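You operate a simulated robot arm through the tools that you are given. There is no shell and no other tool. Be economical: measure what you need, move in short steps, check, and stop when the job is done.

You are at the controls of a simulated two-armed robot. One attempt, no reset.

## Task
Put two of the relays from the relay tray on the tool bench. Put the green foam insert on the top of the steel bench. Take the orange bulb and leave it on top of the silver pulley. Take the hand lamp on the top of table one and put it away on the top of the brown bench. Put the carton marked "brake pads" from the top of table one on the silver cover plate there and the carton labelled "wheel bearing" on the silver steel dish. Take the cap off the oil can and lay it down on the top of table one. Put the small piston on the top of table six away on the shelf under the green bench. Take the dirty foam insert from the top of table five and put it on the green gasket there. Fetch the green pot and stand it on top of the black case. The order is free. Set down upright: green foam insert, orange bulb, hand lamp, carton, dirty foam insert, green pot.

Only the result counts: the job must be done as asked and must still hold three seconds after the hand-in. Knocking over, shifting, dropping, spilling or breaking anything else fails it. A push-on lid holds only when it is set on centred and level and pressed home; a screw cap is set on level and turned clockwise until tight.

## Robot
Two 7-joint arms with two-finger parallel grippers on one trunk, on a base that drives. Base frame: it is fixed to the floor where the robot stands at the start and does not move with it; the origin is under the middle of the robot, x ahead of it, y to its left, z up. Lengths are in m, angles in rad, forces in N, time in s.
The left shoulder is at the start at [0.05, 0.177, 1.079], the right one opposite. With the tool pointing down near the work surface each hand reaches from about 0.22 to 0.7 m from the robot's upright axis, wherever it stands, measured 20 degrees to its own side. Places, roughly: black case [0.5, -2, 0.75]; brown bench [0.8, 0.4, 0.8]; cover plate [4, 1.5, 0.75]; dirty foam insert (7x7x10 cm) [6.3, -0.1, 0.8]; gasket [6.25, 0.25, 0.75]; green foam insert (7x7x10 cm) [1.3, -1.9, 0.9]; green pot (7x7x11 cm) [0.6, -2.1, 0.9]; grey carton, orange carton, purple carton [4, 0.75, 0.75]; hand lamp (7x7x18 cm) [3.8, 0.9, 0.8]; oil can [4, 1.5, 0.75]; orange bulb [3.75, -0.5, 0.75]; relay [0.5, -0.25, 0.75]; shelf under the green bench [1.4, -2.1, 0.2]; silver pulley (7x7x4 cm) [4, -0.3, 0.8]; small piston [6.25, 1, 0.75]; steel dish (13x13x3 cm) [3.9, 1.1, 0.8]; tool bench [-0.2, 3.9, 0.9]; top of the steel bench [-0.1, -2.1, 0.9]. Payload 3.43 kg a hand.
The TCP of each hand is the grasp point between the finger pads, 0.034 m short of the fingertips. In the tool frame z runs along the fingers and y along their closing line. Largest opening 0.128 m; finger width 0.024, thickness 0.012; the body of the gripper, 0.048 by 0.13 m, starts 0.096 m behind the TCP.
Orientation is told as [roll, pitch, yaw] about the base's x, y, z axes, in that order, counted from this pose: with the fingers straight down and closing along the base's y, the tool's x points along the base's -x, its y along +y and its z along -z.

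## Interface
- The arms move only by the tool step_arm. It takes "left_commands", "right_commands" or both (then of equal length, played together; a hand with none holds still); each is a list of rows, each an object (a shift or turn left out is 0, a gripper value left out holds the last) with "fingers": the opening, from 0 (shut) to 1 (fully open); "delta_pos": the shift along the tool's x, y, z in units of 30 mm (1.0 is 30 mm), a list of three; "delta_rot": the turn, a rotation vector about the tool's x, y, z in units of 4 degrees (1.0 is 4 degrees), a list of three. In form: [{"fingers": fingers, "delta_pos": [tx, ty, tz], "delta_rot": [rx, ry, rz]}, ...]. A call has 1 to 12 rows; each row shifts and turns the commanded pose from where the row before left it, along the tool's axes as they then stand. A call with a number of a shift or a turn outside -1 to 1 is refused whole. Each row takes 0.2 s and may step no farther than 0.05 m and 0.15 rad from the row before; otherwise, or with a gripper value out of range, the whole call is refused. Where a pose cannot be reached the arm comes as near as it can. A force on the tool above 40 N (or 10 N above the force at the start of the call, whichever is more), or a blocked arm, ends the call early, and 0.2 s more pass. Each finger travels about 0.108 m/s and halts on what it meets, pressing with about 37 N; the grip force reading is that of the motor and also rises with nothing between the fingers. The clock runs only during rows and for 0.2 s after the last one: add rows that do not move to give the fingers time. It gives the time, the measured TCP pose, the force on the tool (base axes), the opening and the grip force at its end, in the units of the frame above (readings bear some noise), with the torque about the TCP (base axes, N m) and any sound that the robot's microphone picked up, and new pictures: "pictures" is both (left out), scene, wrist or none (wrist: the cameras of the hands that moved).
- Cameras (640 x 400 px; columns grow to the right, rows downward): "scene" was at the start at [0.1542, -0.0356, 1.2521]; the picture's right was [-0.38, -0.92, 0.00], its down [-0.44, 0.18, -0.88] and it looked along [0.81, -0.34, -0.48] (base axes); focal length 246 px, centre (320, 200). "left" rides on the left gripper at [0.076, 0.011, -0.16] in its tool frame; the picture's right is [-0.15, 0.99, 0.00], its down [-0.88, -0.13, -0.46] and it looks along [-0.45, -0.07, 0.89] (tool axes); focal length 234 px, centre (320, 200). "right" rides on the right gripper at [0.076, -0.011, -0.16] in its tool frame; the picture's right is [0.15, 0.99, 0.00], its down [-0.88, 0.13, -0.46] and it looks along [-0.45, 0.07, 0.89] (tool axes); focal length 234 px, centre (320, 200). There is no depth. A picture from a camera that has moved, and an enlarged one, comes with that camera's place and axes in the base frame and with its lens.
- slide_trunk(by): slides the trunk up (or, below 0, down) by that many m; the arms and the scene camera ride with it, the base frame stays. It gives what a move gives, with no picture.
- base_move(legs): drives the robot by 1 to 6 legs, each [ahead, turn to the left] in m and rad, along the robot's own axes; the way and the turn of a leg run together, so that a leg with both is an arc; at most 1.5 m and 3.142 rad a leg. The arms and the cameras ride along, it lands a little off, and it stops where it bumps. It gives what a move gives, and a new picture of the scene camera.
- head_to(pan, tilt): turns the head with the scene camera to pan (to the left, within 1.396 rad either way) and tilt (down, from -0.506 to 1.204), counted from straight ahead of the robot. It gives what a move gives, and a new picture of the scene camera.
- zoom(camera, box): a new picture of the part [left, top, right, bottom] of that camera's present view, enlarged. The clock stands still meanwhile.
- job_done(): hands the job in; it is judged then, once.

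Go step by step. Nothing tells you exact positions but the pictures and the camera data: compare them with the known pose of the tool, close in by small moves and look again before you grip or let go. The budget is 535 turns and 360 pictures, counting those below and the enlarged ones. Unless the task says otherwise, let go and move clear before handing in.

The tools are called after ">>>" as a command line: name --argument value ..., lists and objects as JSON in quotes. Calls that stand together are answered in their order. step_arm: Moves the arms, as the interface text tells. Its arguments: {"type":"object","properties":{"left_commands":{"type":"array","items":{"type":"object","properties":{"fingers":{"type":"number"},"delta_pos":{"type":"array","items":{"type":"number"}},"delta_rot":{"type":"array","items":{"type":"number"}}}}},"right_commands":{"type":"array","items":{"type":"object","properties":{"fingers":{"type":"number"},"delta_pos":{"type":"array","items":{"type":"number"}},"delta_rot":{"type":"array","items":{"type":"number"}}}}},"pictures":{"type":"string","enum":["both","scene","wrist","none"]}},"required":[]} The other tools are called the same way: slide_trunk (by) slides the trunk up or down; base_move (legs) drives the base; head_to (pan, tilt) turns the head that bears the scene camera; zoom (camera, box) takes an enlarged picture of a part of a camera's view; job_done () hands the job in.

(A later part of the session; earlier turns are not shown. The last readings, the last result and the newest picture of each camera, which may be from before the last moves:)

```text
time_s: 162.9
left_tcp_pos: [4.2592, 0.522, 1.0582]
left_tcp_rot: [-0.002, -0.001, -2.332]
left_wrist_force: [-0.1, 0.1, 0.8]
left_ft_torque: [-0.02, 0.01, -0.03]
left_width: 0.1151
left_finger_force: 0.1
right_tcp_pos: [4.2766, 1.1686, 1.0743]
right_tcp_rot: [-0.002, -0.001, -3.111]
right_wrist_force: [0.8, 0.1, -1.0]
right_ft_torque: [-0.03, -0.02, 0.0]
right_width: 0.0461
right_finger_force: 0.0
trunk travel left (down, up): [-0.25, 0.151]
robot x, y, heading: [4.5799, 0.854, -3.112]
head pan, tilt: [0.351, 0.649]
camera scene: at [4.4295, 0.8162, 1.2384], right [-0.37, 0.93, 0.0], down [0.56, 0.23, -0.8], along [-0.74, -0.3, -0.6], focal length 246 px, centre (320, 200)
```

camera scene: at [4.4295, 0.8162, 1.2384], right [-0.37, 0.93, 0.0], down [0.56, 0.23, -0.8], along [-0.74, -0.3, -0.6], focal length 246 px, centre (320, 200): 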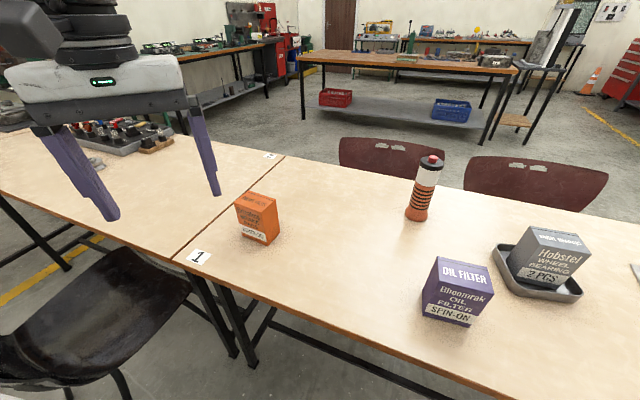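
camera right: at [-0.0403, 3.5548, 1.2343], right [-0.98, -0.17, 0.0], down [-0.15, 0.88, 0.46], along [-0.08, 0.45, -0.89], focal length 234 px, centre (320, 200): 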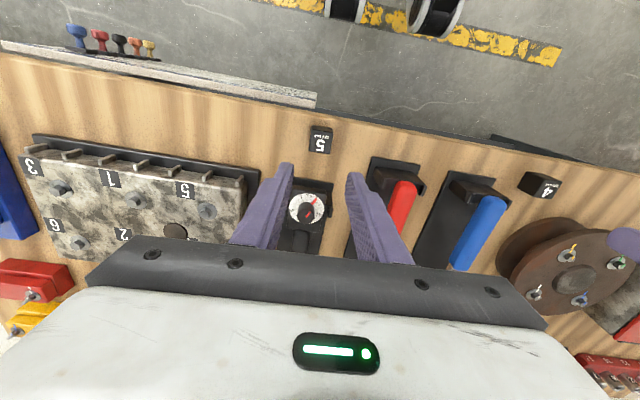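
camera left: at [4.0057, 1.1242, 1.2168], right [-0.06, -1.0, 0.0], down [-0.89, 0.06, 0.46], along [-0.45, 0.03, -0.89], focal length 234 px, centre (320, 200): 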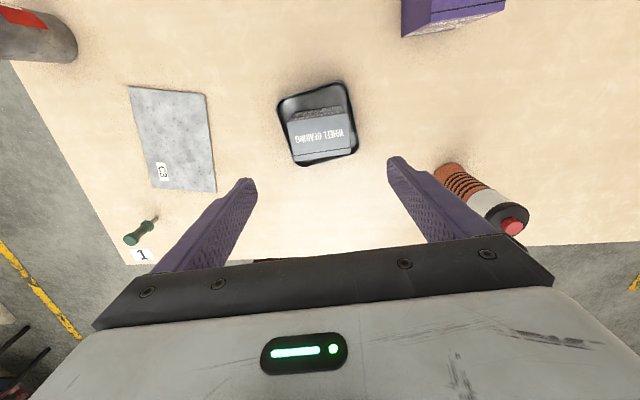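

>>> step_arm --left_commands '[{"fingers": 1.0, "delta_rot": [0, 0, 0.967]}, {"delta_rot": [0, 0, 0.967]}, {"delta_rot": [0, 0, 0.967]}, {"delta_rot": [0, 0, 0.967]}, {"delta_rot": [0, 0, 0.967]}, {"delta_rot": [0, 0, 0.967]}, {"delta_rot": [0, 0, 0.967]}, {"delta_rot": [0, 0, 0.967]}, {"delta_rot": [0, 0, 0.967]}, {"delta_rot": [0, 0, 0.967]}, {"delta_rot": [0, 0, 0.967]}, {"delta_rot": [0, 0, 0.967]}]' --pictures "none"

>>> step_arm --left_commands '[{"delta_pos": [-0.934, 0.1875, 0.2]}, {"delta_pos": [-0.934, 0.1875, 0.2]}, {"delta_pos": [-0.934, 0.1875, 0.2]}, {"delta_pos": [-0.934, 0.1875, 0.2]}, {"delta_pos": [-0.934, 0.1875, 0.2]}, {"delta_pos": [-0.934, 0.1875, 0.2]}, {"delta_pos": [-0.934, 0.1875, 0.2]}, {"delta_pos": [-0.934, 0.1875, 0.2]}, {}]' --pictures "wrist"

>>> zoom --camera "left" --box '[240, 80, 400, 180]'

>>> zoom --camera "scene" --box '[200, 160, 360, 260]'

```text
time_s: 165.5
left_tcp_pos: [4.2587, 0.523, 1.058]
left_tcp_rot: [-0.002, -0.002, 3.141]
left_wrist_force: [0.2, 0.1, -0.4]
left_ft_torque: [0.01, 0.02, 0.01]
left_width: 0.1278
left_finger_force: 0.0
right_tcp_pos: [4.2768, 1.1691, 1.0729]
right_tcp_rot: [-0.002, -0.001, -3.112]
right_wrist_force: [-0.1, 0.5, 0.2]
right_ft_torque: [0.03, 0.01, 0.02]
right_width: 0.0462
right_finger_force: 0.1
trunk travel left (down, up): [-0.25, 0.151]
robot x, y, heading: [4.578, 0.8521, -3.111]
head pan, tilt: [0.351, 0.649]
```

```text
time_s: 167.5
left_tcp_pos: [4.0355, 0.4767, 1.0096]
left_tcp_rot: [-0.002, -0.001, 3.142]
left_wrist_force: [0.8, -1.4, 0.3]
left_ft_torque: [0.01, -0.01, 0.02]
left_width: 0.1278
left_finger_force: 0.0
right_tcp_pos: [4.2776, 1.1676, 1.0744]
right_tcp_rot: [-0.003, 0.0, -3.112]
right_wrist_force: [-0.3, 0.5, -0.3]
right_ft_torque: [-0.01, -0.03, -0.02]
right_width: 0.0463
right_finger_force: 0.1
trunk travel left (down, up): [-0.25, 0.151]
robot x, y, heading: [4.5816, 0.848, -3.108]
head pan, tilt: [0.351, 0.649]
camera left: at [4.1113, 0.4656, 1.168], right [-0.15, -0.99, 0.0], down [-0.88, 0.13, 0.46], along [-0.45, 0.07, -0.89], focal length 234 px, centre (320, 200)
```

left: 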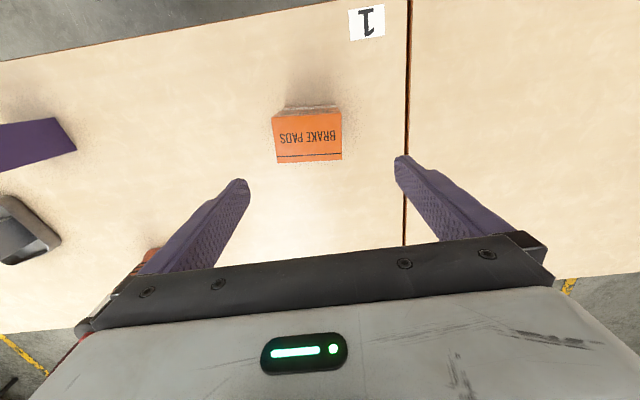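

```text
4.00 times, centred on (320, 130) of left
camera zoom: at [4.1113, 0.4656, 1.168], right [-0.15, -0.99, 0.0], down [-0.88, 0.13, 0.46], along [-0.45, 0.07, -0.89], focal length 937 px, centre (320, 480)
```

zoom: 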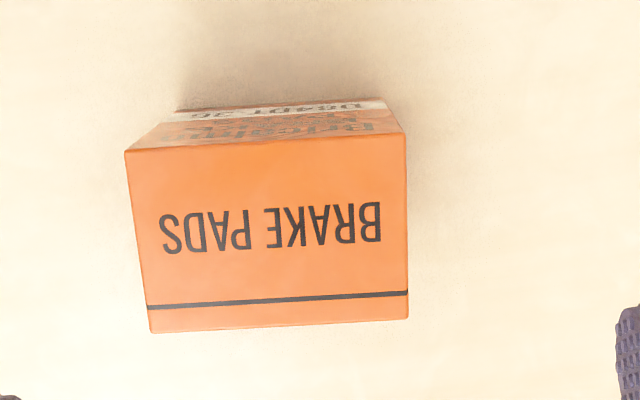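

```text
4.00 times, centred on (280, 210) of scene
camera zoom: at [4.4295, 0.8161, 1.2384], right [-0.37, 0.93, 0.0], down [0.56, 0.23, -0.8], along [-0.74, -0.3, -0.6], focal length 985 px, centre (480, 160)
```

zoom: 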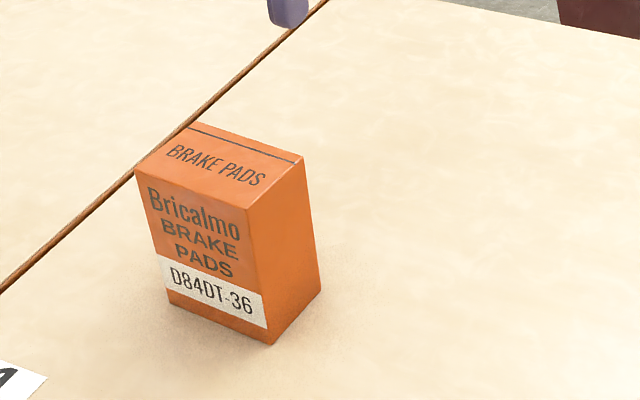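

Brake-pads label confirmed on the orange carton. I centre on it at (4.046, 0.492) and descend.

>>> step_arm --left_commands '[{"delta_rot": [0, 0, 0.65]}, {"delta_rot": [0, 0, 0.65]}, {"delta_pos": [0.3, -0.55, 0]}, {"delta_pos": [0, 0, 0.9]}, {"delta_pos": [0, 0, 0.9]}, {"delta_pos": [0, 0, 0.9]}, {}]' --pictures "wrist"

```text
time_s: 169.1
left_tcp_pos: [4.0471, 0.4949, 0.9302]
left_tcp_rot: [-0.002, -0.003, 3.051]
left_wrist_force: [-0.2, -0.6, -0.5]
left_ft_torque: [0.0, -0.01, 0.02]
left_width: 0.1281
left_finger_force: 0.0
right_tcp_pos: [4.2778, 1.1695, 1.0743]
right_tcp_rot: [-0.002, -0.001, -3.112]
right_wrist_force: [-0.5, 0.1, 0.3]
right_ft_torque: [0.01, 0.0, 0.04]
right_width: 0.0462
right_finger_force: 0.0
trunk travel left (down, up): [-0.25, 0.151]
robot x, y, heading: [4.5794, 0.8492, -3.111]
head pan, tilt: [0.351, 0.649]
camera left: at [4.121, 0.4747, 1.0873], right [-0.24, -0.97, 0.0], down [-0.86, 0.21, 0.46], along [-0.44, 0.11, -0.89], focal length 234 px, centre (320, 200)
```

left: 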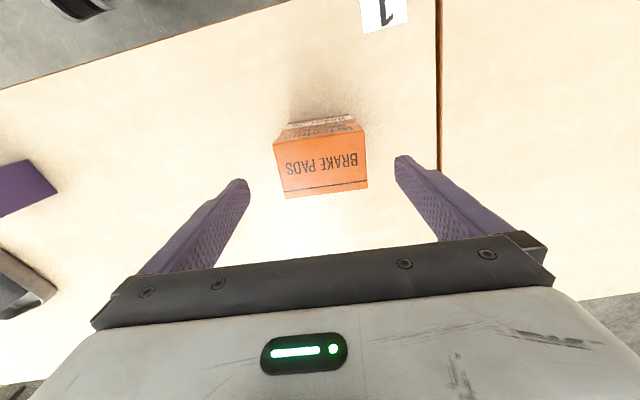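

>>> step_arm --left_commands '[{"delta_pos": [0, 0, 0.8]}, {"delta_pos": [0, 0, 0.8]}, {"delta_pos": [0, 0, 0.67]}, {}, {"fingers": 0.55}, {}, {}, {"delta_pos": [0, 0, -0.5]}, {"delta_pos": [0, 0, -0.9]}, {"delta_pos": [0, 0, -0.9]}, {}]' --pictures "wrist"

```text
time_s: 171.5
left_tcp_pos: [4.045, 0.4925, 0.9312]
left_tcp_rot: [-0.003, 0.0, 3.051]
left_wrist_force: [-0.2, -0.3, -6.0]
left_ft_torque: [-0.03, 0.04, 0.01]
left_width: 0.0848
left_finger_force: 36.7
right_tcp_pos: [4.2779, 1.1683, 1.0744]
right_tcp_rot: [-0.003, 0.001, -3.113]
right_wrist_force: [-0.1, 0.1, -0.3]
right_ft_torque: [-0.01, 0.0, 0.0]
right_width: 0.046
right_finger_force: 0.0
trunk travel left (down, up): [-0.25, 0.151]
robot x, y, heading: [4.581, 0.851, -3.109]
head pan, tilt: [0.351, 0.649]
camera left: at [4.1204, 0.4743, 1.0887], right [-0.24, -0.97, 0.0], down [-0.86, 0.21, 0.46], along [-0.44, 0.11, -0.89], focal length 234 px, centre (320, 200)
```

left: 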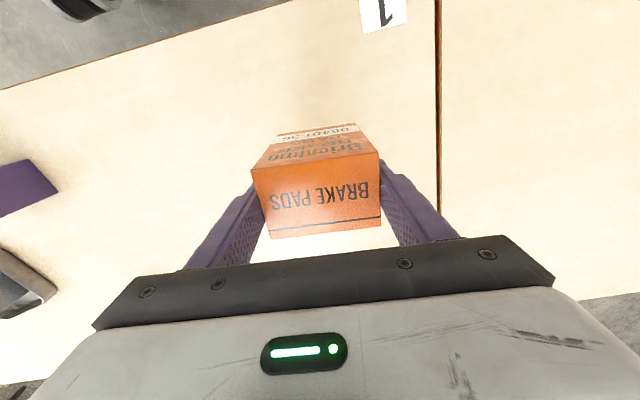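

>>> step_arm --left_commands '[{"delta_pos": [0, 0, -1]}, {"delta_pos": [0, 0, -1]}, {"delta_pos": [0.8, 0, -1]}, {"delta_pos": [0.9, 0, -1]}, {"delta_pos": [0.9, 0, -1]}, {"delta_pos": [0.9, 0, -1]}, {"delta_pos": [0.9, 0, -0.2]}, {"delta_pos": [0.9, 0, 0]}, {}]' --pictures "none"

>>> base_move --legs '[[0, -1.6], [0.5, 0], [0, 0.97]]'

```text
time_s: 173.5
left_tcp_pos: [4.2037, 0.4769, 1.1161]
left_tcp_rot: [-0.001, 0.0, 3.051]
left_wrist_force: [-0.4, 0.0, -5.3]
left_ft_torque: [0.0, -0.02, 0.01]
left_width: 0.0847
left_finger_force: 37.0
right_tcp_pos: [4.2781, 1.1683, 1.0741]
right_tcp_rot: [-0.004, -0.001, -3.111]
right_wrist_force: [-0.5, 0.0, -0.3]
right_ft_torque: [0.02, -0.02, 0.02]
right_width: 0.0462
right_finger_force: 0.1
trunk travel left (down, up): [-0.25, 0.151]
robot x, y, heading: [4.5822, 0.854, -3.106]
head pan, tilt: [0.351, 0.649]
```

```text
time_s: 182.8
left_tcp_pos: [4.0493, 1.2657, 1.1163]
left_tcp_rot: [-0.002, -0.001, 2.431]
left_wrist_force: [0.3, -0.1, -5.3]
left_ft_torque: [0.02, -0.02, 0.04]
left_width: 0.0851
left_finger_force: 37.0
right_tcp_pos: [4.509, 1.7832, 1.0756]
right_tcp_rot: [-0.002, -0.002, 2.553]
right_wrist_force: [-0.7, -0.4, -0.1]
right_ft_torque: [-0.02, -0.02, -0.05]
right_width: 0.0462
right_finger_force: 0.0
trunk travel left (down, up): [-0.25, 0.151]
robot x, y, heading: [4.5722, 1.3516, 2.551]
head pan, tilt: [0.351, 0.649]
camera scene: at [4.4279, 1.4087, 1.2383], right [0.23, 0.97, 0.0], down [0.59, -0.14, -0.8], along [-0.77, 0.19, -0.6], focal length 246 px, centre (320, 200)
```

scene: 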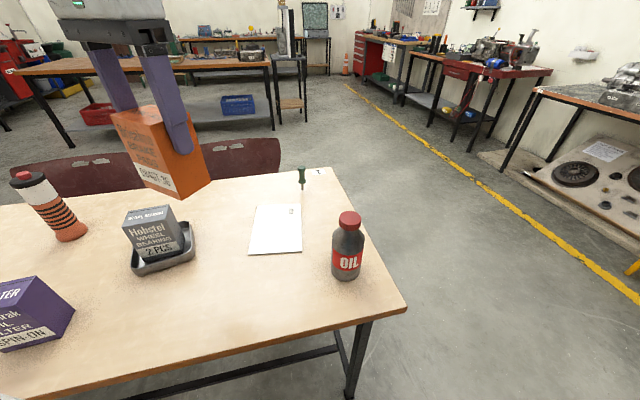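

>>> step_arm --left_commands '[{"delta_rot": [0, 0, -0.966]}, {"delta_rot": [0, 0, -0.966]}, {"delta_rot": [0, 0, -0.966]}, {"delta_rot": [0, 0, -0.966]}, {"delta_rot": [0, 0, -0.966]}, {"delta_rot": [0, 0, -0.966]}, {"delta_rot": [0, 0, -0.966]}, {"delta_rot": [0, 0, -0.966]}]' --pictures "none"

>>> step_arm --left_commands '[{"delta_pos": [-0.928, -0.667, 0]}, {"delta_pos": [-0.928, -0.667, 0]}, {"delta_pos": [-0.928, -0.667, 0.6]}, {"delta_pos": [-0.928, -0.667, 0.6]}, {"delta_pos": [-0.928, -0.667, 0.6]}, {"delta_pos": [-0.928, -0.667, 0.6]}, {"delta_pos": [0, 0, 0.9]}, {"delta_pos": [0, 0, 0.9]}, {"delta_pos": [0, 0, 0.9]}, {"delta_pos": [0, 0, 0.9]}, {}]'

```text
time_s: 184.6
left_tcp_pos: [4.0471, 1.2655, 1.1164]
left_tcp_rot: [-0.001, -0.001, 2.971]
left_wrist_force: [0.0, -0.1, -4.5]
left_ft_torque: [0.0, 0.03, 0.02]
left_width: 0.085
left_finger_force: 37.1
right_tcp_pos: [4.5089, 1.7839, 1.0747]
right_tcp_rot: [-0.002, 0.0, 2.551]
right_wrist_force: [0.2, -0.2, -0.7]
right_ft_torque: [0.03, -0.01, 0.02]
right_width: 0.046
right_finger_force: 0.1
trunk travel left (down, up): [-0.25, 0.151]
robot x, y, heading: [4.5733, 1.3481, 2.551]
head pan, tilt: [0.351, 0.649]
```

```text
time_s: 187.0
left_tcp_pos: [3.9054, 1.4125, 0.9348]
left_tcp_rot: [-0.001, 0.002, 2.969]
left_wrist_force: [-0.4, 0.5, -5.4]
left_ft_torque: [-0.02, -0.02, 0.0]
left_width: 0.0849
left_finger_force: 37.5
right_tcp_pos: [4.5089, 1.7831, 1.0745]
right_tcp_rot: [-0.001, 0.0, 2.553]
right_wrist_force: [0.0, -0.8, 0.0]
right_ft_torque: [0.02, 0.02, -0.01]
right_width: 0.0464
right_finger_force: 0.0
trunk travel left (down, up): [-0.25, 0.151]
robot x, y, heading: [4.5682, 1.3522, 2.552]
head pan, tilt: [0.351, 0.649]
camera scene: at [4.428, 1.409, 1.2383], right [0.23, 0.97, 0.0], down [0.59, -0.14, -0.8], along [-0.77, 0.19, -0.6], focal length 246 px, centre (320, 200)
camera left: at [3.9782, 1.3873, 1.094], right [-0.31, -0.95, 0.0], down [-0.85, 0.28, 0.46], along [-0.43, 0.14, -0.89], focal length 234 px, centre (320, 200)
```

scene: 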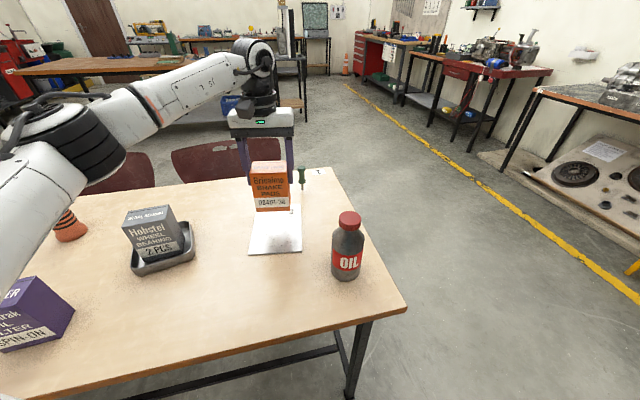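
left: 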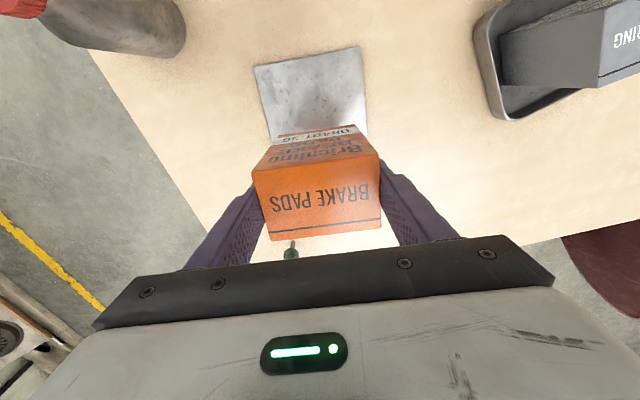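

>>> step_arm --left_commands '[{"delta_pos": [0, 0, 0.8]}, {"delta_pos": [0, 0, 0.8]}, {"delta_pos": [0, 0, 0.4]}, {"delta_pos": [0, 0, 0.15]}, {}]' --pictures "none"

>>> step_arm --left_commands '[{"delta_pos": [0, 0, 0.1]}, {}]' --pictures "none"

```text
time_s: 188.2
left_tcp_pos: [3.9036, 1.4122, 0.8717]
left_tcp_rot: [-0.002, 0.0, 2.971]
left_wrist_force: [0.7, -0.8, -5.6]
left_ft_torque: [0.0, 0.0, 0.04]
left_width: 0.0848
left_finger_force: 36.4
right_tcp_pos: [4.5088, 1.7836, 1.0738]
right_tcp_rot: [-0.001, 0.0, 2.553]
right_wrist_force: [-0.4, 0.1, 0.5]
right_ft_torque: [0.03, 0.0, 0.04]
right_width: 0.046
right_finger_force: 0.1
trunk travel left (down, up): [-0.25, 0.151]
robot x, y, heading: [4.5729, 1.3463, 2.556]
head pan, tilt: [0.351, 0.649]
```

```text
time_s: 188.8
left_tcp_pos: [3.9055, 1.4125, 0.8688]
left_tcp_rot: [-0.002, 0.0, 2.969]
left_wrist_force: [0.0, 0.7, -5.5]
left_ft_torque: [0.0, -0.04, 0.02]
left_width: 0.0848
left_finger_force: 36.9
right_tcp_pos: [4.5099, 1.7839, 1.0741]
right_tcp_rot: [-0.002, 0.001, 2.552]
right_wrist_force: [0.3, 0.5, 0.4]
right_ft_torque: [0.04, 0.0, 0.0]
right_width: 0.0464
right_finger_force: 0.2
trunk travel left (down, up): [-0.25, 0.151]
robot x, y, heading: [4.5718, 1.3524, 2.55]
head pan, tilt: [0.351, 0.649]
```

>>> step_arm --left_commands '[{"delta_pos": [0, 0, 0.1]}, {"delta_pos": [0, 0, 0.1]}, {}]' --pictures "none"

```text
time_s: 189.6
left_tcp_pos: [3.9041, 1.4114, 0.8662]
left_tcp_rot: [-0.003, -0.004, 2.97]
left_wrist_force: [-0.9, -3.4, 12.8]
left_ft_torque: [-1.25, -0.29, -0.16]
left_width: 0.0848
left_finger_force: 37.5
right_tcp_pos: [4.5105, 1.784, 1.0738]
right_tcp_rot: [-0.001, -0.003, 2.552]
right_wrist_force: [-0.4, -0.5, -0.1]
right_ft_torque: [0.01, 0.02, 0.0]
right_width: 0.046
right_finger_force: 0.1
trunk travel left (down, up): [-0.25, 0.151]
robot x, y, heading: [4.5716, 1.3516, 2.553]
head pan, tilt: [0.351, 0.649]
```

Contact on the plate. Release and rise.

>>> step_arm --left_commands '[{"delta_pos": [0, 0, -0.06]}, {"fingers": 0.9}, {}, {}, {"delta_pos": [0, 0, -0.5]}, {"delta_pos": [0, 0, -1]}, {"delta_pos": [0, 0, -1]}, {"delta_pos": [0, 0, -1]}, {"delta_pos": [0, 0, -1]}, {"delta_pos": [0, 0, -1]}, {"delta_pos": [0, 0, -1]}, {}]'

>>> zoom --camera "scene" --box '[200, 140, 400, 290]'

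```text
time_s: 192.2
left_tcp_pos: [3.9046, 1.4116, 1.0596]
left_tcp_rot: [-0.002, 0.0, 2.968]
left_wrist_force: [0.2, 0.1, 0.6]
left_ft_torque: [-0.02, 0.01, -0.02]
left_width: 0.1152
left_finger_force: 0.1
right_tcp_pos: [4.5094, 1.7834, 1.0741]
right_tcp_rot: [-0.002, -0.002, 2.551]
right_wrist_force: [0.4, -0.5, 0.0]
right_ft_torque: [0.0, -0.02, 0.01]
right_width: 0.0462
right_finger_force: 0.1
trunk travel left (down, up): [-0.25, 0.151]
robot x, y, heading: [4.5733, 1.3501, 2.554]
head pan, tilt: [0.351, 0.649]
camera scene: at [4.4283, 1.4088, 1.2383], right [0.23, 0.97, 0.0], down [0.59, -0.14, -0.8], along [-0.77, 0.19, -0.6], focal length 246 px, centre (320, 200)
camera left: at [3.9782, 1.3865, 1.2176], right [-0.31, -0.95, 0.0], down [-0.85, 0.28, 0.46], along [-0.43, 0.14, -0.89], focal length 234 px, centre (320, 200)
```

scene: 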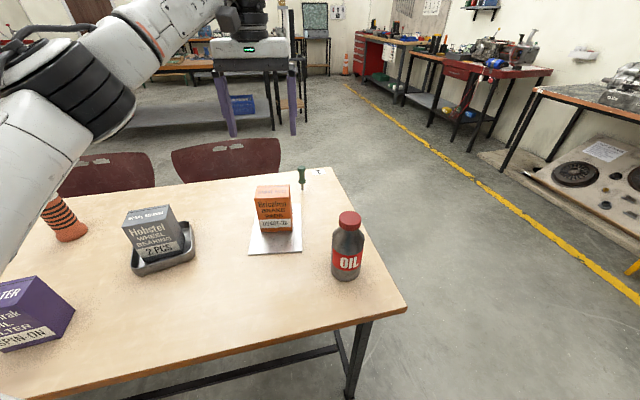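
left: 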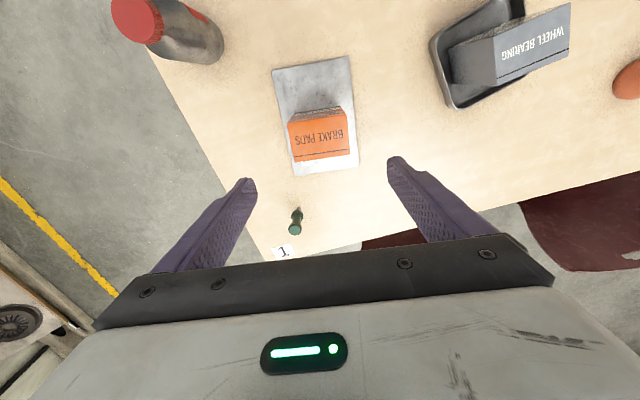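

```text
2.67 times, centred on (300, 215) of scene
camera zoom: at [4.4283, 1.4088, 1.2383], right [0.23, 0.97, 0.0], down [0.59, -0.14, -0.8], along [-0.77, 0.19, -0.6], focal length 656 px, centre (373, 160)
```

zoom: 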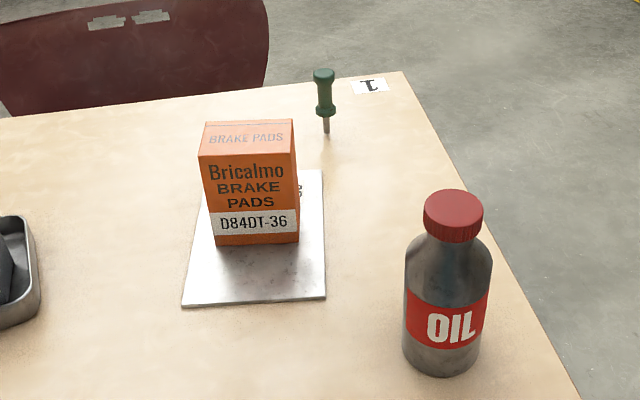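

Brake-pads carton is standing on the plate. Next the oil can's ribbed cap (top ≈ (4.06,1.565,0.90)); I retract the left hand and turn so that the right hand faces the can.

>>> step_arm --left_commands '[{"delta_pos": [0.95, 0.416, 0]}, {"delta_pos": [0.95, 0.416, 0]}, {"delta_pos": [0.95, 0.416, 0]}, {"delta_pos": [0.95, 0.416, 0]}, {"delta_pos": [0.95, 0.416, 0]}, {"delta_pos": [0.95, 0.416, 0]}, {"delta_pos": [0.95, 0.416, 0]}, {"delta_pos": [0.95, 0.416, 0]}, {"delta_pos": [0.95, 0.416, 0]}]' --pictures "none"

>>> base_move --legs '[[0, 0.66]]'

>>> head_to --pan -0.35 --tilt 0.75

```text
time_s: 194.2
left_tcp_pos: [4.1388, 1.2584, 1.0596]
left_tcp_rot: [-0.001, -0.001, 2.971]
left_wrist_force: [0.0, -0.4, 0.0]
left_ft_torque: [0.0, 0.01, 0.01]
left_width: 0.1152
left_finger_force: 0.0
right_tcp_pos: [4.5104, 1.7821, 1.0746]
right_tcp_rot: [-0.001, 0.0, 2.552]
right_wrist_force: [0.5, -1.3, 1.0]
right_ft_torque: [0.01, -0.01, -0.04]
right_width: 0.046
right_finger_force: 0.0
trunk travel left (down, up): [-0.25, 0.151]
robot x, y, heading: [4.575, 1.3501, 2.55]
head pan, tilt: [0.351, 0.649]
```

```text
time_s: 196.3
left_tcp_pos: [4.2841, 1.014, 1.0598]
left_tcp_rot: [-0.002, 0.0, -2.657]
left_wrist_force: [0.1, -0.1, 0.2]
left_ft_torque: [0.0, -0.04, 0.02]
left_width: 0.1155
left_finger_force: 0.1
right_tcp_pos: [4.258, 1.6556, 1.074]
right_tcp_rot: [-0.002, -0.002, -3.077]
right_wrist_force: [0.1, 0.3, 0.0]
right_ft_torque: [0.0, 0.0, -0.05]
right_width: 0.0461
right_finger_force: 0.1
trunk travel left (down, up): [-0.25, 0.151]
robot x, y, heading: [4.5726, 1.3536, -3.074]
head pan, tilt: [0.351, 0.649]
camera scene: at [4.4219, 1.3095, 1.2383], right [-0.41, 0.91, 0.0], down [0.55, 0.25, -0.8], along [-0.73, -0.32, -0.6], focal length 246 px, centre (320, 200)
```

scene: 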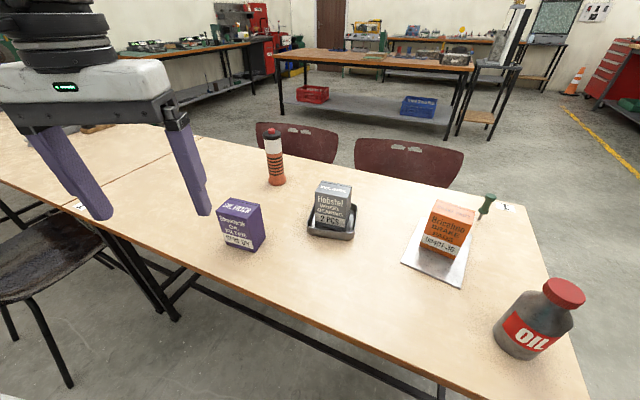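

```text
time_s: 197.4
left_tcp_pos: [4.2839, 1.0141, 1.0578]
left_tcp_rot: [-0.002, -0.001, -2.658]
left_wrist_force: [-0.1, -0.7, 0.6]
left_ft_torque: [-0.02, -0.01, -0.02]
left_width: 0.1151
left_finger_force: 0.1
right_tcp_pos: [4.2574, 1.6565, 1.0745]
right_tcp_rot: [-0.001, 0.0, -3.075]
right_wrist_force: [-0.3, 0.4, 1.0]
right_ft_torque: [-0.01, -0.05, 0.0]
right_width: 0.0462
right_finger_force: 0.1
trunk travel left (down, up): [-0.25, 0.151]
robot x, y, heading: [4.5704, 1.3509, -3.074]
head pan, tilt: [-0.351, 0.75]
camera scene: at [4.4216, 1.368, 1.2298], right [0.28, 0.96, 0.0], down [0.65, -0.19, -0.73], along [-0.7, 0.2, -0.68], focal length 246 px, centre (320, 200)
```

scene: 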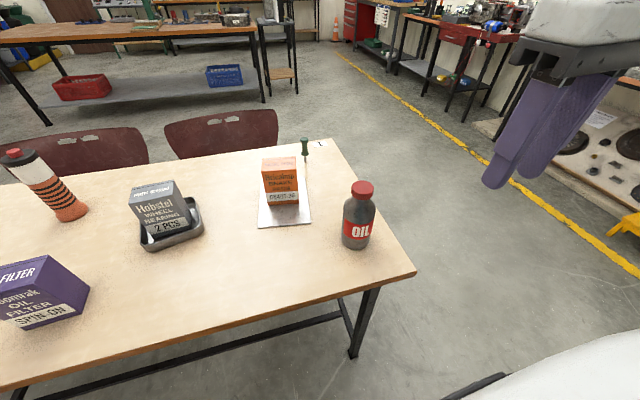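

>>> step_arm --right_commands '[{"fingers": 0.7, "delta_pos": [-0.957, 0.379, 0.3]}, {"delta_pos": [-0.957, 0.379, 0.3]}, {"delta_pos": [-0.957, 0.379, 0.3]}, {"delta_pos": [-0.957, 0.379, 0.3]}, {"delta_pos": [-0.957, 0.379, 0.3]}, {"delta_pos": [-0.957, 0.379, 0.3]}, {"delta_pos": [-0.957, 0.379, 0.3]}, {}]'

```text
time_s: 199.2
left_tcp_pos: [4.2848, 1.0139, 1.0595]
left_tcp_rot: [-0.003, -0.001, -2.658]
left_wrist_force: [0.3, -0.8, 0.4]
left_ft_torque: [0.0, -0.01, -0.01]
left_width: 0.1153
left_finger_force: 0.0
right_tcp_pos: [4.0614, 1.5647, 1.0116]
right_tcp_rot: [-0.001, -0.001, -3.075]
right_wrist_force: [0.1, -0.5, 0.3]
right_ft_torque: [-0.02, 0.0, -0.02]
right_width: 0.0897
right_finger_force: 0.1
trunk travel left (down, up): [-0.25, 0.151]
robot x, y, heading: [4.5715, 1.3499, -3.073]
head pan, tilt: [-0.351, 0.75]
camera scene: at [4.4219, 1.3681, 1.2298], right [0.28, 0.96, 0.0], down [0.65, -0.19, -0.73], along [-0.7, 0.2, -0.68], focal length 246 px, centre (320, 200)
camera right: at [4.1376, 1.5794, 1.1707], right [0.21, -0.98, 0.0], down [-0.87, -0.19, 0.46], along [-0.45, -0.1, -0.89], focal length 234 px, centre (320, 200)
```

scene: 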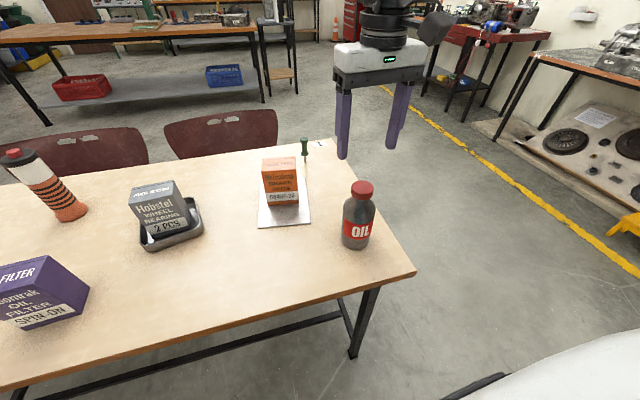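
right: 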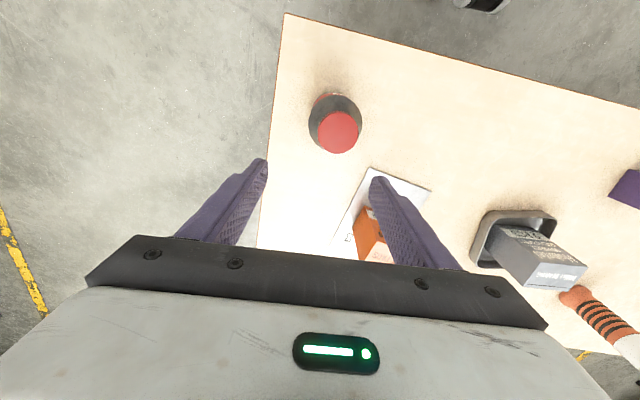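

Cap centre refined to (4.091,1.548), top ≈0.915. I centre over it and pre-rotate clockwise so that a long counter-clockwise twist is available.

>>> step_arm --right_commands '[{"delta_pos": [0.95, 0.62, 0]}, {"delta_rot": [0, 0, 0.95]}, {"delta_rot": [0, 0, 0.95]}, {"delta_rot": [0, 0, 0.95]}, {"delta_rot": [0, 0, 0.95]}, {"delta_rot": [0, 0, 0.95]}, {"delta_rot": [0, 0, 0.95]}, {"delta_rot": [0, 0, 0.95]}, {"delta_rot": [0, 0, 0.95]}, {"delta_rot": [0, 0, 0.95]}, {"delta_rot": [0, 0, 0.95]}, {}]' --pictures "wrist"

```text
time_s: 201.8
left_tcp_pos: [4.2834, 1.0133, 1.0587]
left_tcp_rot: [-0.003, -0.001, -2.656]
left_wrist_force: [0.2, -0.5, 0.2]
left_ft_torque: [-0.01, -0.01, 0.01]
left_width: 0.1152
left_finger_force: 0.0
right_tcp_pos: [4.0919, 1.5461, 1.012]
right_tcp_rot: [-0.002, -0.004, 2.542]
right_wrist_force: [0.2, 0.0, 0.5]
right_ft_torque: [0.04, 0.0, -0.03]
right_width: 0.0898
right_finger_force: 0.0
trunk travel left (down, up): [-0.25, 0.151]
robot x, y, heading: [4.5707, 1.3547, -3.075]
head pan, tilt: [-0.351, 0.75]
camera right: at [4.1622, 1.5124, 1.1708], right [-0.44, -0.9, 0.0], down [-0.8, 0.39, 0.46], along [-0.41, 0.2, -0.89], focal length 234 px, centre (320, 200)
```

right: 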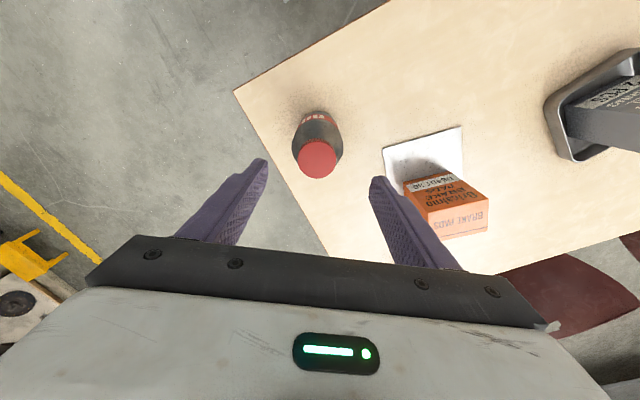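

>>> step_arm --right_commands '[{"delta_pos": [0, -0.08, 0.9]}, {"delta_pos": [0, 0, 0.9]}, {"delta_pos": [0, 0, 0.9]}, {"delta_pos": [0, 0, 0.25]}, {}]' --pictures "wrist"

>>> zoom --camera "scene" --box '[280, 130, 440, 260]'

```text
time_s: 203.0
left_tcp_pos: [4.2842, 1.0139, 1.059]
left_tcp_rot: [-0.001, 0.0, -2.658]
left_wrist_force: [-0.3, 0.1, -0.2]
left_ft_torque: [-0.02, 0.01, 0.01]
left_width: 0.1152
left_finger_force: 0.1
right_tcp_pos: [4.0933, 1.5505, 0.923]
right_tcp_rot: [-0.001, 0.0, 2.543]
right_wrist_force: [-0.1, -0.2, -1.0]
right_ft_torque: [-0.04, -0.03, -0.02]
right_width: 0.0895
right_finger_force: 0.1
trunk travel left (down, up): [-0.25, 0.151]
robot x, y, heading: [4.5695, 1.3508, -3.072]
head pan, tilt: [-0.351, 0.75]
camera right: at [4.1631, 1.5143, 1.0823], right [-0.44, -0.9, 0.0], down [-0.8, 0.39, 0.46], along [-0.41, 0.2, -0.89], focal length 234 px, centre (320, 200)
```

right: 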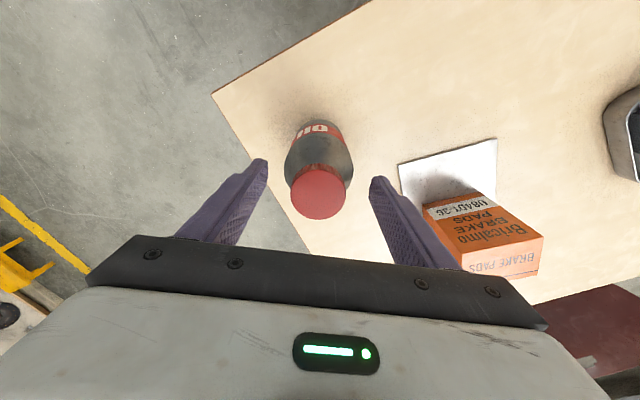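

```text
3.08 times, centred on (360, 195) of scene
camera zoom: at [4.4217, 1.3681, 1.2298], right [0.28, 0.96, 0.0], down [0.65, -0.19, -0.73], along [-0.7, 0.2, -0.68], focal length 758 px, centre (197, 215)
```

zoom: 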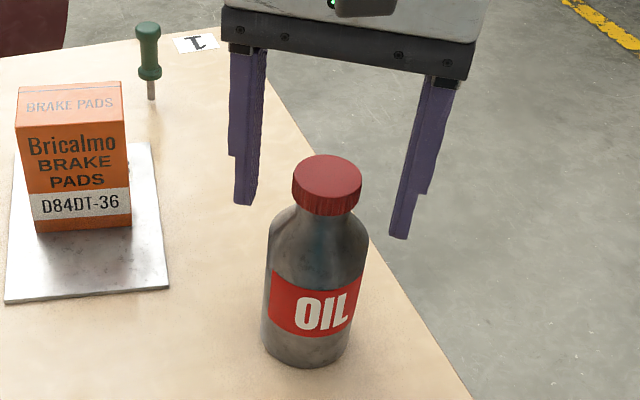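

>>> step_arm --right_commands '[{"fingers": 0.2}, {}, {}]' --pictures "none"

>>> step_arm --right_commands '[{"delta_rot": [0, 0, -0.8]}, {"delta_rot": [0, 0, -0.8]}, {"delta_rot": [0, 0, -0.8]}, {"delta_rot": [0, 0, -0.8]}]'

>>> zoom --camera "scene" --box '[280, 130, 440, 260]'

```text
time_s: 203.8
left_tcp_pos: [4.2844, 1.0135, 1.0593]
left_tcp_rot: [-0.001, 0.0, -2.658]
left_wrist_force: [0.3, -0.1, -0.6]
left_ft_torque: [-0.03, 0.01, -0.02]
left_width: 0.1153
left_finger_force: 0.0
right_tcp_pos: [4.0927, 1.5491, 0.9238]
right_tcp_rot: [-0.001, -0.001, 2.545]
right_wrist_force: [-0.3, -0.6, -0.1]
right_ft_torque: [-0.05, 0.0, 0.0]
right_width: 0.0406
right_finger_force: 37.2
trunk travel left (down, up): [-0.25, 0.151]
robot x, y, heading: [4.5714, 1.3464, -3.073]
head pan, tilt: [-0.351, 0.75]
```

```text
time_s: 204.8
left_tcp_pos: [4.2848, 1.0142, 1.0595]
left_tcp_rot: [-0.004, -0.002, -2.658]
left_wrist_force: [0.0, -0.7, 0.0]
left_ft_torque: [0.03, -0.03, 0.0]
left_width: 0.1153
left_finger_force: 0.1
right_tcp_pos: [4.0923, 1.5487, 0.9233]
right_tcp_rot: [-0.003, -0.003, 2.768]
right_wrist_force: [-0.3, -0.2, -0.3]
right_ft_torque: [-0.03, 0.15, 0.01]
right_width: 0.0404
right_finger_force: 37.1
trunk travel left (down, up): [-0.25, 0.151]
robot x, y, heading: [4.5718, 1.3492, -3.073]
head pan, tilt: [-0.351, 0.75]
camera scene: at [4.4216, 1.3681, 1.2297], right [0.28, 0.96, 0.0], down [0.65, -0.19, -0.73], along [-0.7, 0.2, -0.68], focal length 246 px, centre (320, 200)
camera right: at [4.1687, 1.5306, 1.0825], right [-0.22, -0.97, 0.0], down [-0.87, 0.2, 0.46], along [-0.45, 0.1, -0.89], focal length 234 px, centre (320, 200)
```

scene: 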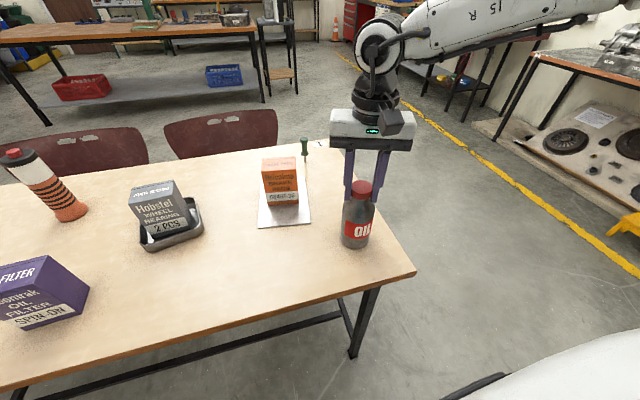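
right: 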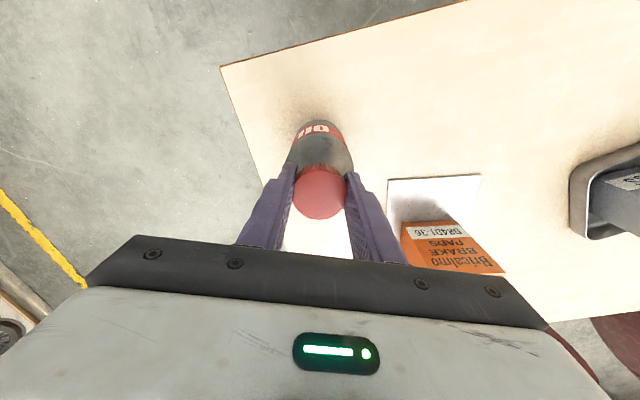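

```text
3.08 times, centred on (360, 195) of scene
camera zoom: at [4.4216, 1.3681, 1.2297], right [0.28, 0.96, 0.0], down [0.65, -0.19, -0.73], along [-0.7, 0.2, -0.68], focal length 758 px, centre (197, 215)
```

zoom: 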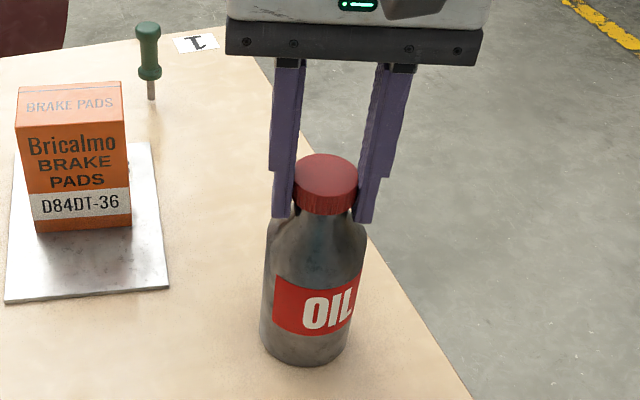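

The whole can turns with the cap, so it needs counter-friction. I'll try pressing down lightly while twisting.

>>> step_arm --right_commands '[{"delta_pos": [0, 0, 0.08]}, {"delta_pos": [0, 0, 0.05]}, {}]' --pictures "none"

```text
time_s: 205.6
left_tcp_pos: [4.286, 1.0135, 1.06]
left_tcp_rot: [-0.003, -0.002, -2.658]
left_wrist_force: [0.0, -0.8, 0.4]
left_ft_torque: [0.03, -0.02, 0.01]
left_width: 0.1154
left_finger_force: 0.0
right_tcp_pos: [4.0932, 1.5481, 0.9224]
right_tcp_rot: [0.001, -0.007, 2.766]
right_wrist_force: [-1.3, 5.8, 27.1]
right_ft_torque: [0.18, -0.09, -0.01]
right_width: 0.0405
right_finger_force: 36.9
trunk travel left (down, up): [-0.25, 0.151]
robot x, y, heading: [4.5682, 1.3478, -3.072]
head pan, tilt: [-0.351, 0.75]
```

>>> step_arm --right_commands '[{"delta_rot": [0, 0, -0.8]}, {"delta_rot": [0, 0, -0.8]}, {"delta_rot": [0, 0, -0.8]}, {"delta_rot": [0, 0, -0.8]}]' --pictures "none"

>>> zoom --camera "scene" --box '[280, 130, 440, 260]'

```text
time_s: 206.6
left_tcp_pos: [4.2869, 1.0131, 1.0597]
left_tcp_rot: [-0.004, 0.0, -2.658]
left_wrist_force: [-0.4, 0.1, -0.6]
left_ft_torque: [-0.01, 0.0, -0.01]
left_width: 0.1152
left_finger_force: 0.1
right_tcp_pos: [4.094, 1.5469, 0.9229]
right_tcp_rot: [0.002, -0.007, 2.993]
right_wrist_force: [-6.3, -4.1, 27.1]
right_ft_torque: [-0.5, 0.34, 0.01]
right_width: 0.0404
right_finger_force: 36.6
trunk travel left (down, up): [-0.25, 0.151]
robot x, y, heading: [4.5702, 1.3469, -3.074]
head pan, tilt: [-0.351, 0.75]
```

```text
3.08 times, centred on (360, 195) of scene
camera zoom: at [4.4231, 1.3668, 1.2301], right [0.28, 0.96, 0.0], down [0.65, -0.19, -0.73], along [-0.7, 0.2, -0.68], focal length 758 px, centre (197, 215)
```

zoom: 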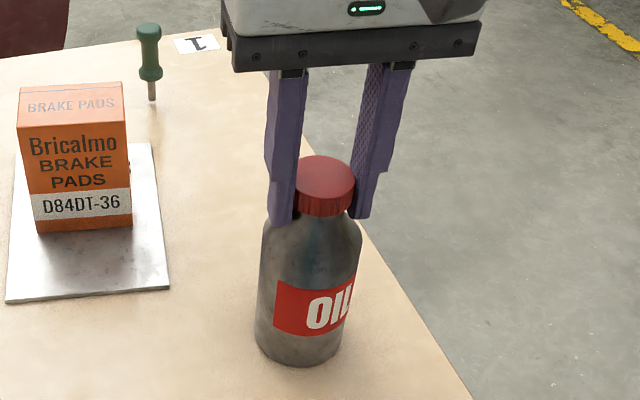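

Pressing doesn't help; the can body must be held. I'll bring the left hand in from the side, nearly horizontal: first re-orient it in free space.

>>> step_arm --right_commands '[{"delta_pos": [0, 0, -0.13]}, {}, {}, {}, {}, {}, {}, {}]' --left_commands '[{"fingers": 1.0, "delta_rot": [0, 0, -0.98]}, {"delta_rot": [0, 0, -0.98]}, {"delta_rot": [0, 0, -0.98]}, {"delta_rot": [0, 0, -0.98]}, {"delta_rot": [0, 0, -0.98]}, {"delta_rot": [0, 0, -0.98]}, {"delta_rot": [0, 0, -0.98]}, {"delta_rot": [0, 0, -0.98]}]' --pictures "none"

>>> step_arm --left_commands '[{"delta_rot": [0, 0, -0.98]}, {"delta_rot": [0, 0, -0.98]}, {"delta_rot": [0, 0, -0.98]}, {"delta_rot": [0, 0, -0.98]}, {"delta_rot": [0, 0, -0.98]}, {"delta_rot": [0, 0, -0.98]}, {"delta_rot": [0, 0, -0.98]}, {"delta_rot": [0, 0, -0.98]}]' --pictures "none"

>>> step_arm --left_commands '[{"delta_rot": [0, 1, 0]}, {"delta_rot": [0, 1, 0]}, {"delta_rot": [0, 1, 0]}, {"delta_rot": [0, 1, 0]}, {"delta_rot": [0, 1, 0]}, {"delta_rot": [0, 1, 0]}, {"delta_rot": [0, 1, 0]}, {"delta_rot": [0, 1, 0]}, {"delta_rot": [0, 1, 0]}]' --pictures "scene"

```text
time_s: 208.4
left_tcp_pos: [4.2842, 1.0133, 1.0586]
left_tcp_rot: [-0.002, 0.0, -2.11]
left_wrist_force: [-0.4, 0.1, 0.1]
left_ft_torque: [-0.02, -0.01, -0.04]
left_width: 0.1283
left_finger_force: 0.2
right_tcp_pos: [4.0946, 1.5495, 0.9228]
right_tcp_rot: [-0.002, 0.002, 2.989]
right_wrist_force: [0.5, -0.2, -0.5]
right_ft_torque: [0.05, -0.06, 0.01]
right_width: 0.0405
right_finger_force: 36.8
trunk travel left (down, up): [-0.25, 0.151]
robot x, y, heading: [4.5678, 1.3511, -3.078]
head pan, tilt: [-0.351, 0.75]
```

```text
time_s: 210.2
left_tcp_pos: [4.2855, 1.0145, 1.0591]
left_tcp_rot: [-0.001, 0.002, -1.563]
left_wrist_force: [0.7, -0.1, -0.2]
left_ft_torque: [0.01, 0.02, 0.03]
left_width: 0.1282
left_finger_force: 0.1
right_tcp_pos: [4.0935, 1.5494, 0.9227]
right_tcp_rot: [0.0, 0.001, 2.992]
right_wrist_force: [-0.4, 0.0, -1.6]
right_ft_torque: [-0.03, 0.03, 0.0]
right_width: 0.0404
right_finger_force: 36.7
trunk travel left (down, up): [-0.25, 0.151]
robot x, y, heading: [4.5731, 1.3514, -3.073]
head pan, tilt: [-0.351, 0.75]
```

```text
time_s: 212.2
left_tcp_pos: [4.2833, 1.0146, 1.0597]
left_tcp_rot: [-0.001, 0.631, -1.565]
left_wrist_force: [-0.7, -0.5, -0.7]
left_ft_torque: [-0.01, 0.02, 0.0]
left_width: 0.1281
left_finger_force: 0.0
right_tcp_pos: [4.0938, 1.5483, 0.9223]
right_tcp_rot: [-0.001, 0.0, 2.991]
right_wrist_force: [0.1, -0.2, -1.4]
right_ft_torque: [0.01, 0.03, -0.01]
right_width: 0.0406
right_finger_force: 37.1
trunk travel left (down, up): [-0.25, 0.151]
robot x, y, heading: [4.572, 1.3514, -3.077]
head pan, tilt: [-0.351, 0.75]
camera scene: at [4.4216, 1.3681, 1.2298], right [0.28, 0.96, 0.0], down [0.65, -0.19, -0.73], along [-0.7, 0.2, -0.68], focal length 246 px, centre (320, 200)
```

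scene: 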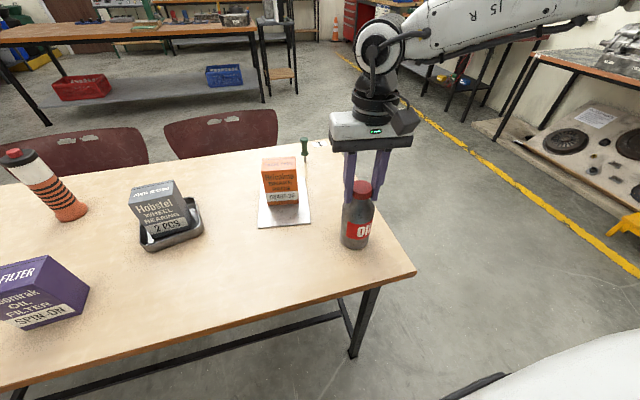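

>>> step_arm --left_commands '[{"delta_rot": [0, 1, 0]}, {"delta_rot": [0, 1, 0]}, {"delta_rot": [0, 1, 0]}, {"delta_rot": [0, 1, 0]}, {"delta_rot": [0, 1, 0]}, {"delta_rot": [0, 1, 0]}, {"delta_rot": [0, 1, 0]}, {"delta_rot": [0, 1, 0]}]' --pictures "none"

>>> step_arm --left_commands '[{"delta_pos": [-0.043, -0.425, 0.96]}, {"delta_pos": [-0.043, -0.425, 0.96]}, {"delta_pos": [-0.043, -0.425, 0.96]}, {"delta_pos": [-0.043, -0.425, 0.96]}, {"delta_pos": [-0.043, -0.425, 0.96]}, {"delta_pos": [-0.043, -0.425, 0.96]}, {"delta_pos": [-0.043, -0.425, 0.96]}, {"delta_pos": [-0.043, -0.425, 0.96]}, {"delta_pos": [-0.043, -0.425, 0.96]}, {"delta_pos": [-0.043, -0.425, 0.96]}]' --pictures "both"

```text
time_s: 214.0
left_tcp_pos: [4.2845, 1.0139, 1.058]
left_tcp_rot: [-0.002, 1.19, -1.568]
left_wrist_force: [0.2, -0.3, 0.5]
left_ft_torque: [0.03, -0.01, 0.03]
left_width: 0.1278
left_finger_force: 0.0
right_tcp_pos: [4.0946, 1.5484, 0.9229]
right_tcp_rot: [-0.002, 0.001, 2.992]
right_wrist_force: [-0.2, -0.6, -0.8]
right_ft_torque: [-0.01, -0.04, -0.01]
right_width: 0.0402
right_finger_force: 37.0
trunk travel left (down, up): [-0.25, 0.151]
robot x, y, heading: [4.5724, 1.3537, -3.073]
head pan, tilt: [-0.351, 0.75]
```

```text
time_s: 216.2
left_tcp_pos: [4.1521, 1.2745, 0.9412]
left_tcp_rot: [-0.005, 1.188, -1.566]
left_wrist_force: [-0.2, -0.5, 0.0]
left_ft_torque: [0.0, 0.01, 0.0]
left_width: 0.1282
left_finger_force: 0.0
right_tcp_pos: [4.0937, 1.5481, 0.922]
right_tcp_rot: [-0.002, 0.001, 2.992]
right_wrist_force: [0.2, 0.4, -1.1]
right_ft_torque: [0.01, -0.01, -0.01]
right_width: 0.0407
right_finger_force: 37.1
trunk travel left (down, up): [-0.25, 0.151]
robot x, y, heading: [4.5725, 1.3485, -3.074]
head pan, tilt: [-0.351, 0.75]
camera scene: at [4.4215, 1.3683, 1.2298], right [0.28, 0.96, 0.0], down [0.66, -0.19, -0.73], along [-0.7, 0.2, -0.68], focal length 246 px, centre (320, 200)
camera left: at [4.1655, 1.1549, 1.0685], right [0.99, -0.05, -0.14], down [-0.12, -0.75, -0.65], along [-0.07, 0.66, -0.75], focal length 234 px, centre (320, 200)
```

scene: 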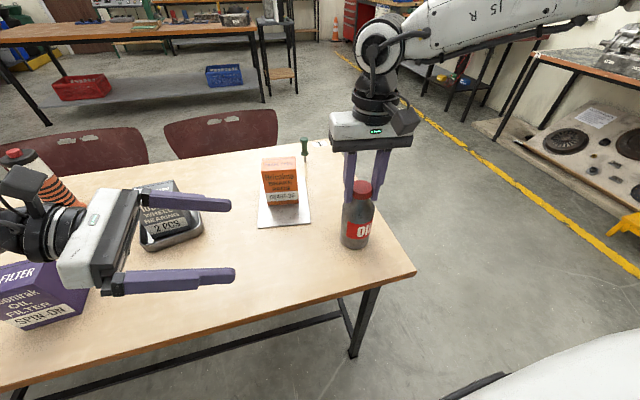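
left: 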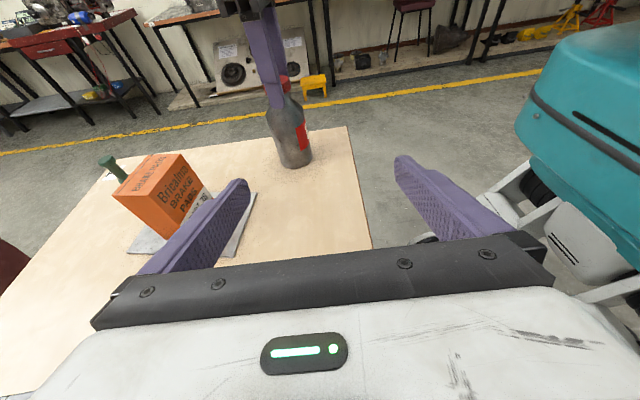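

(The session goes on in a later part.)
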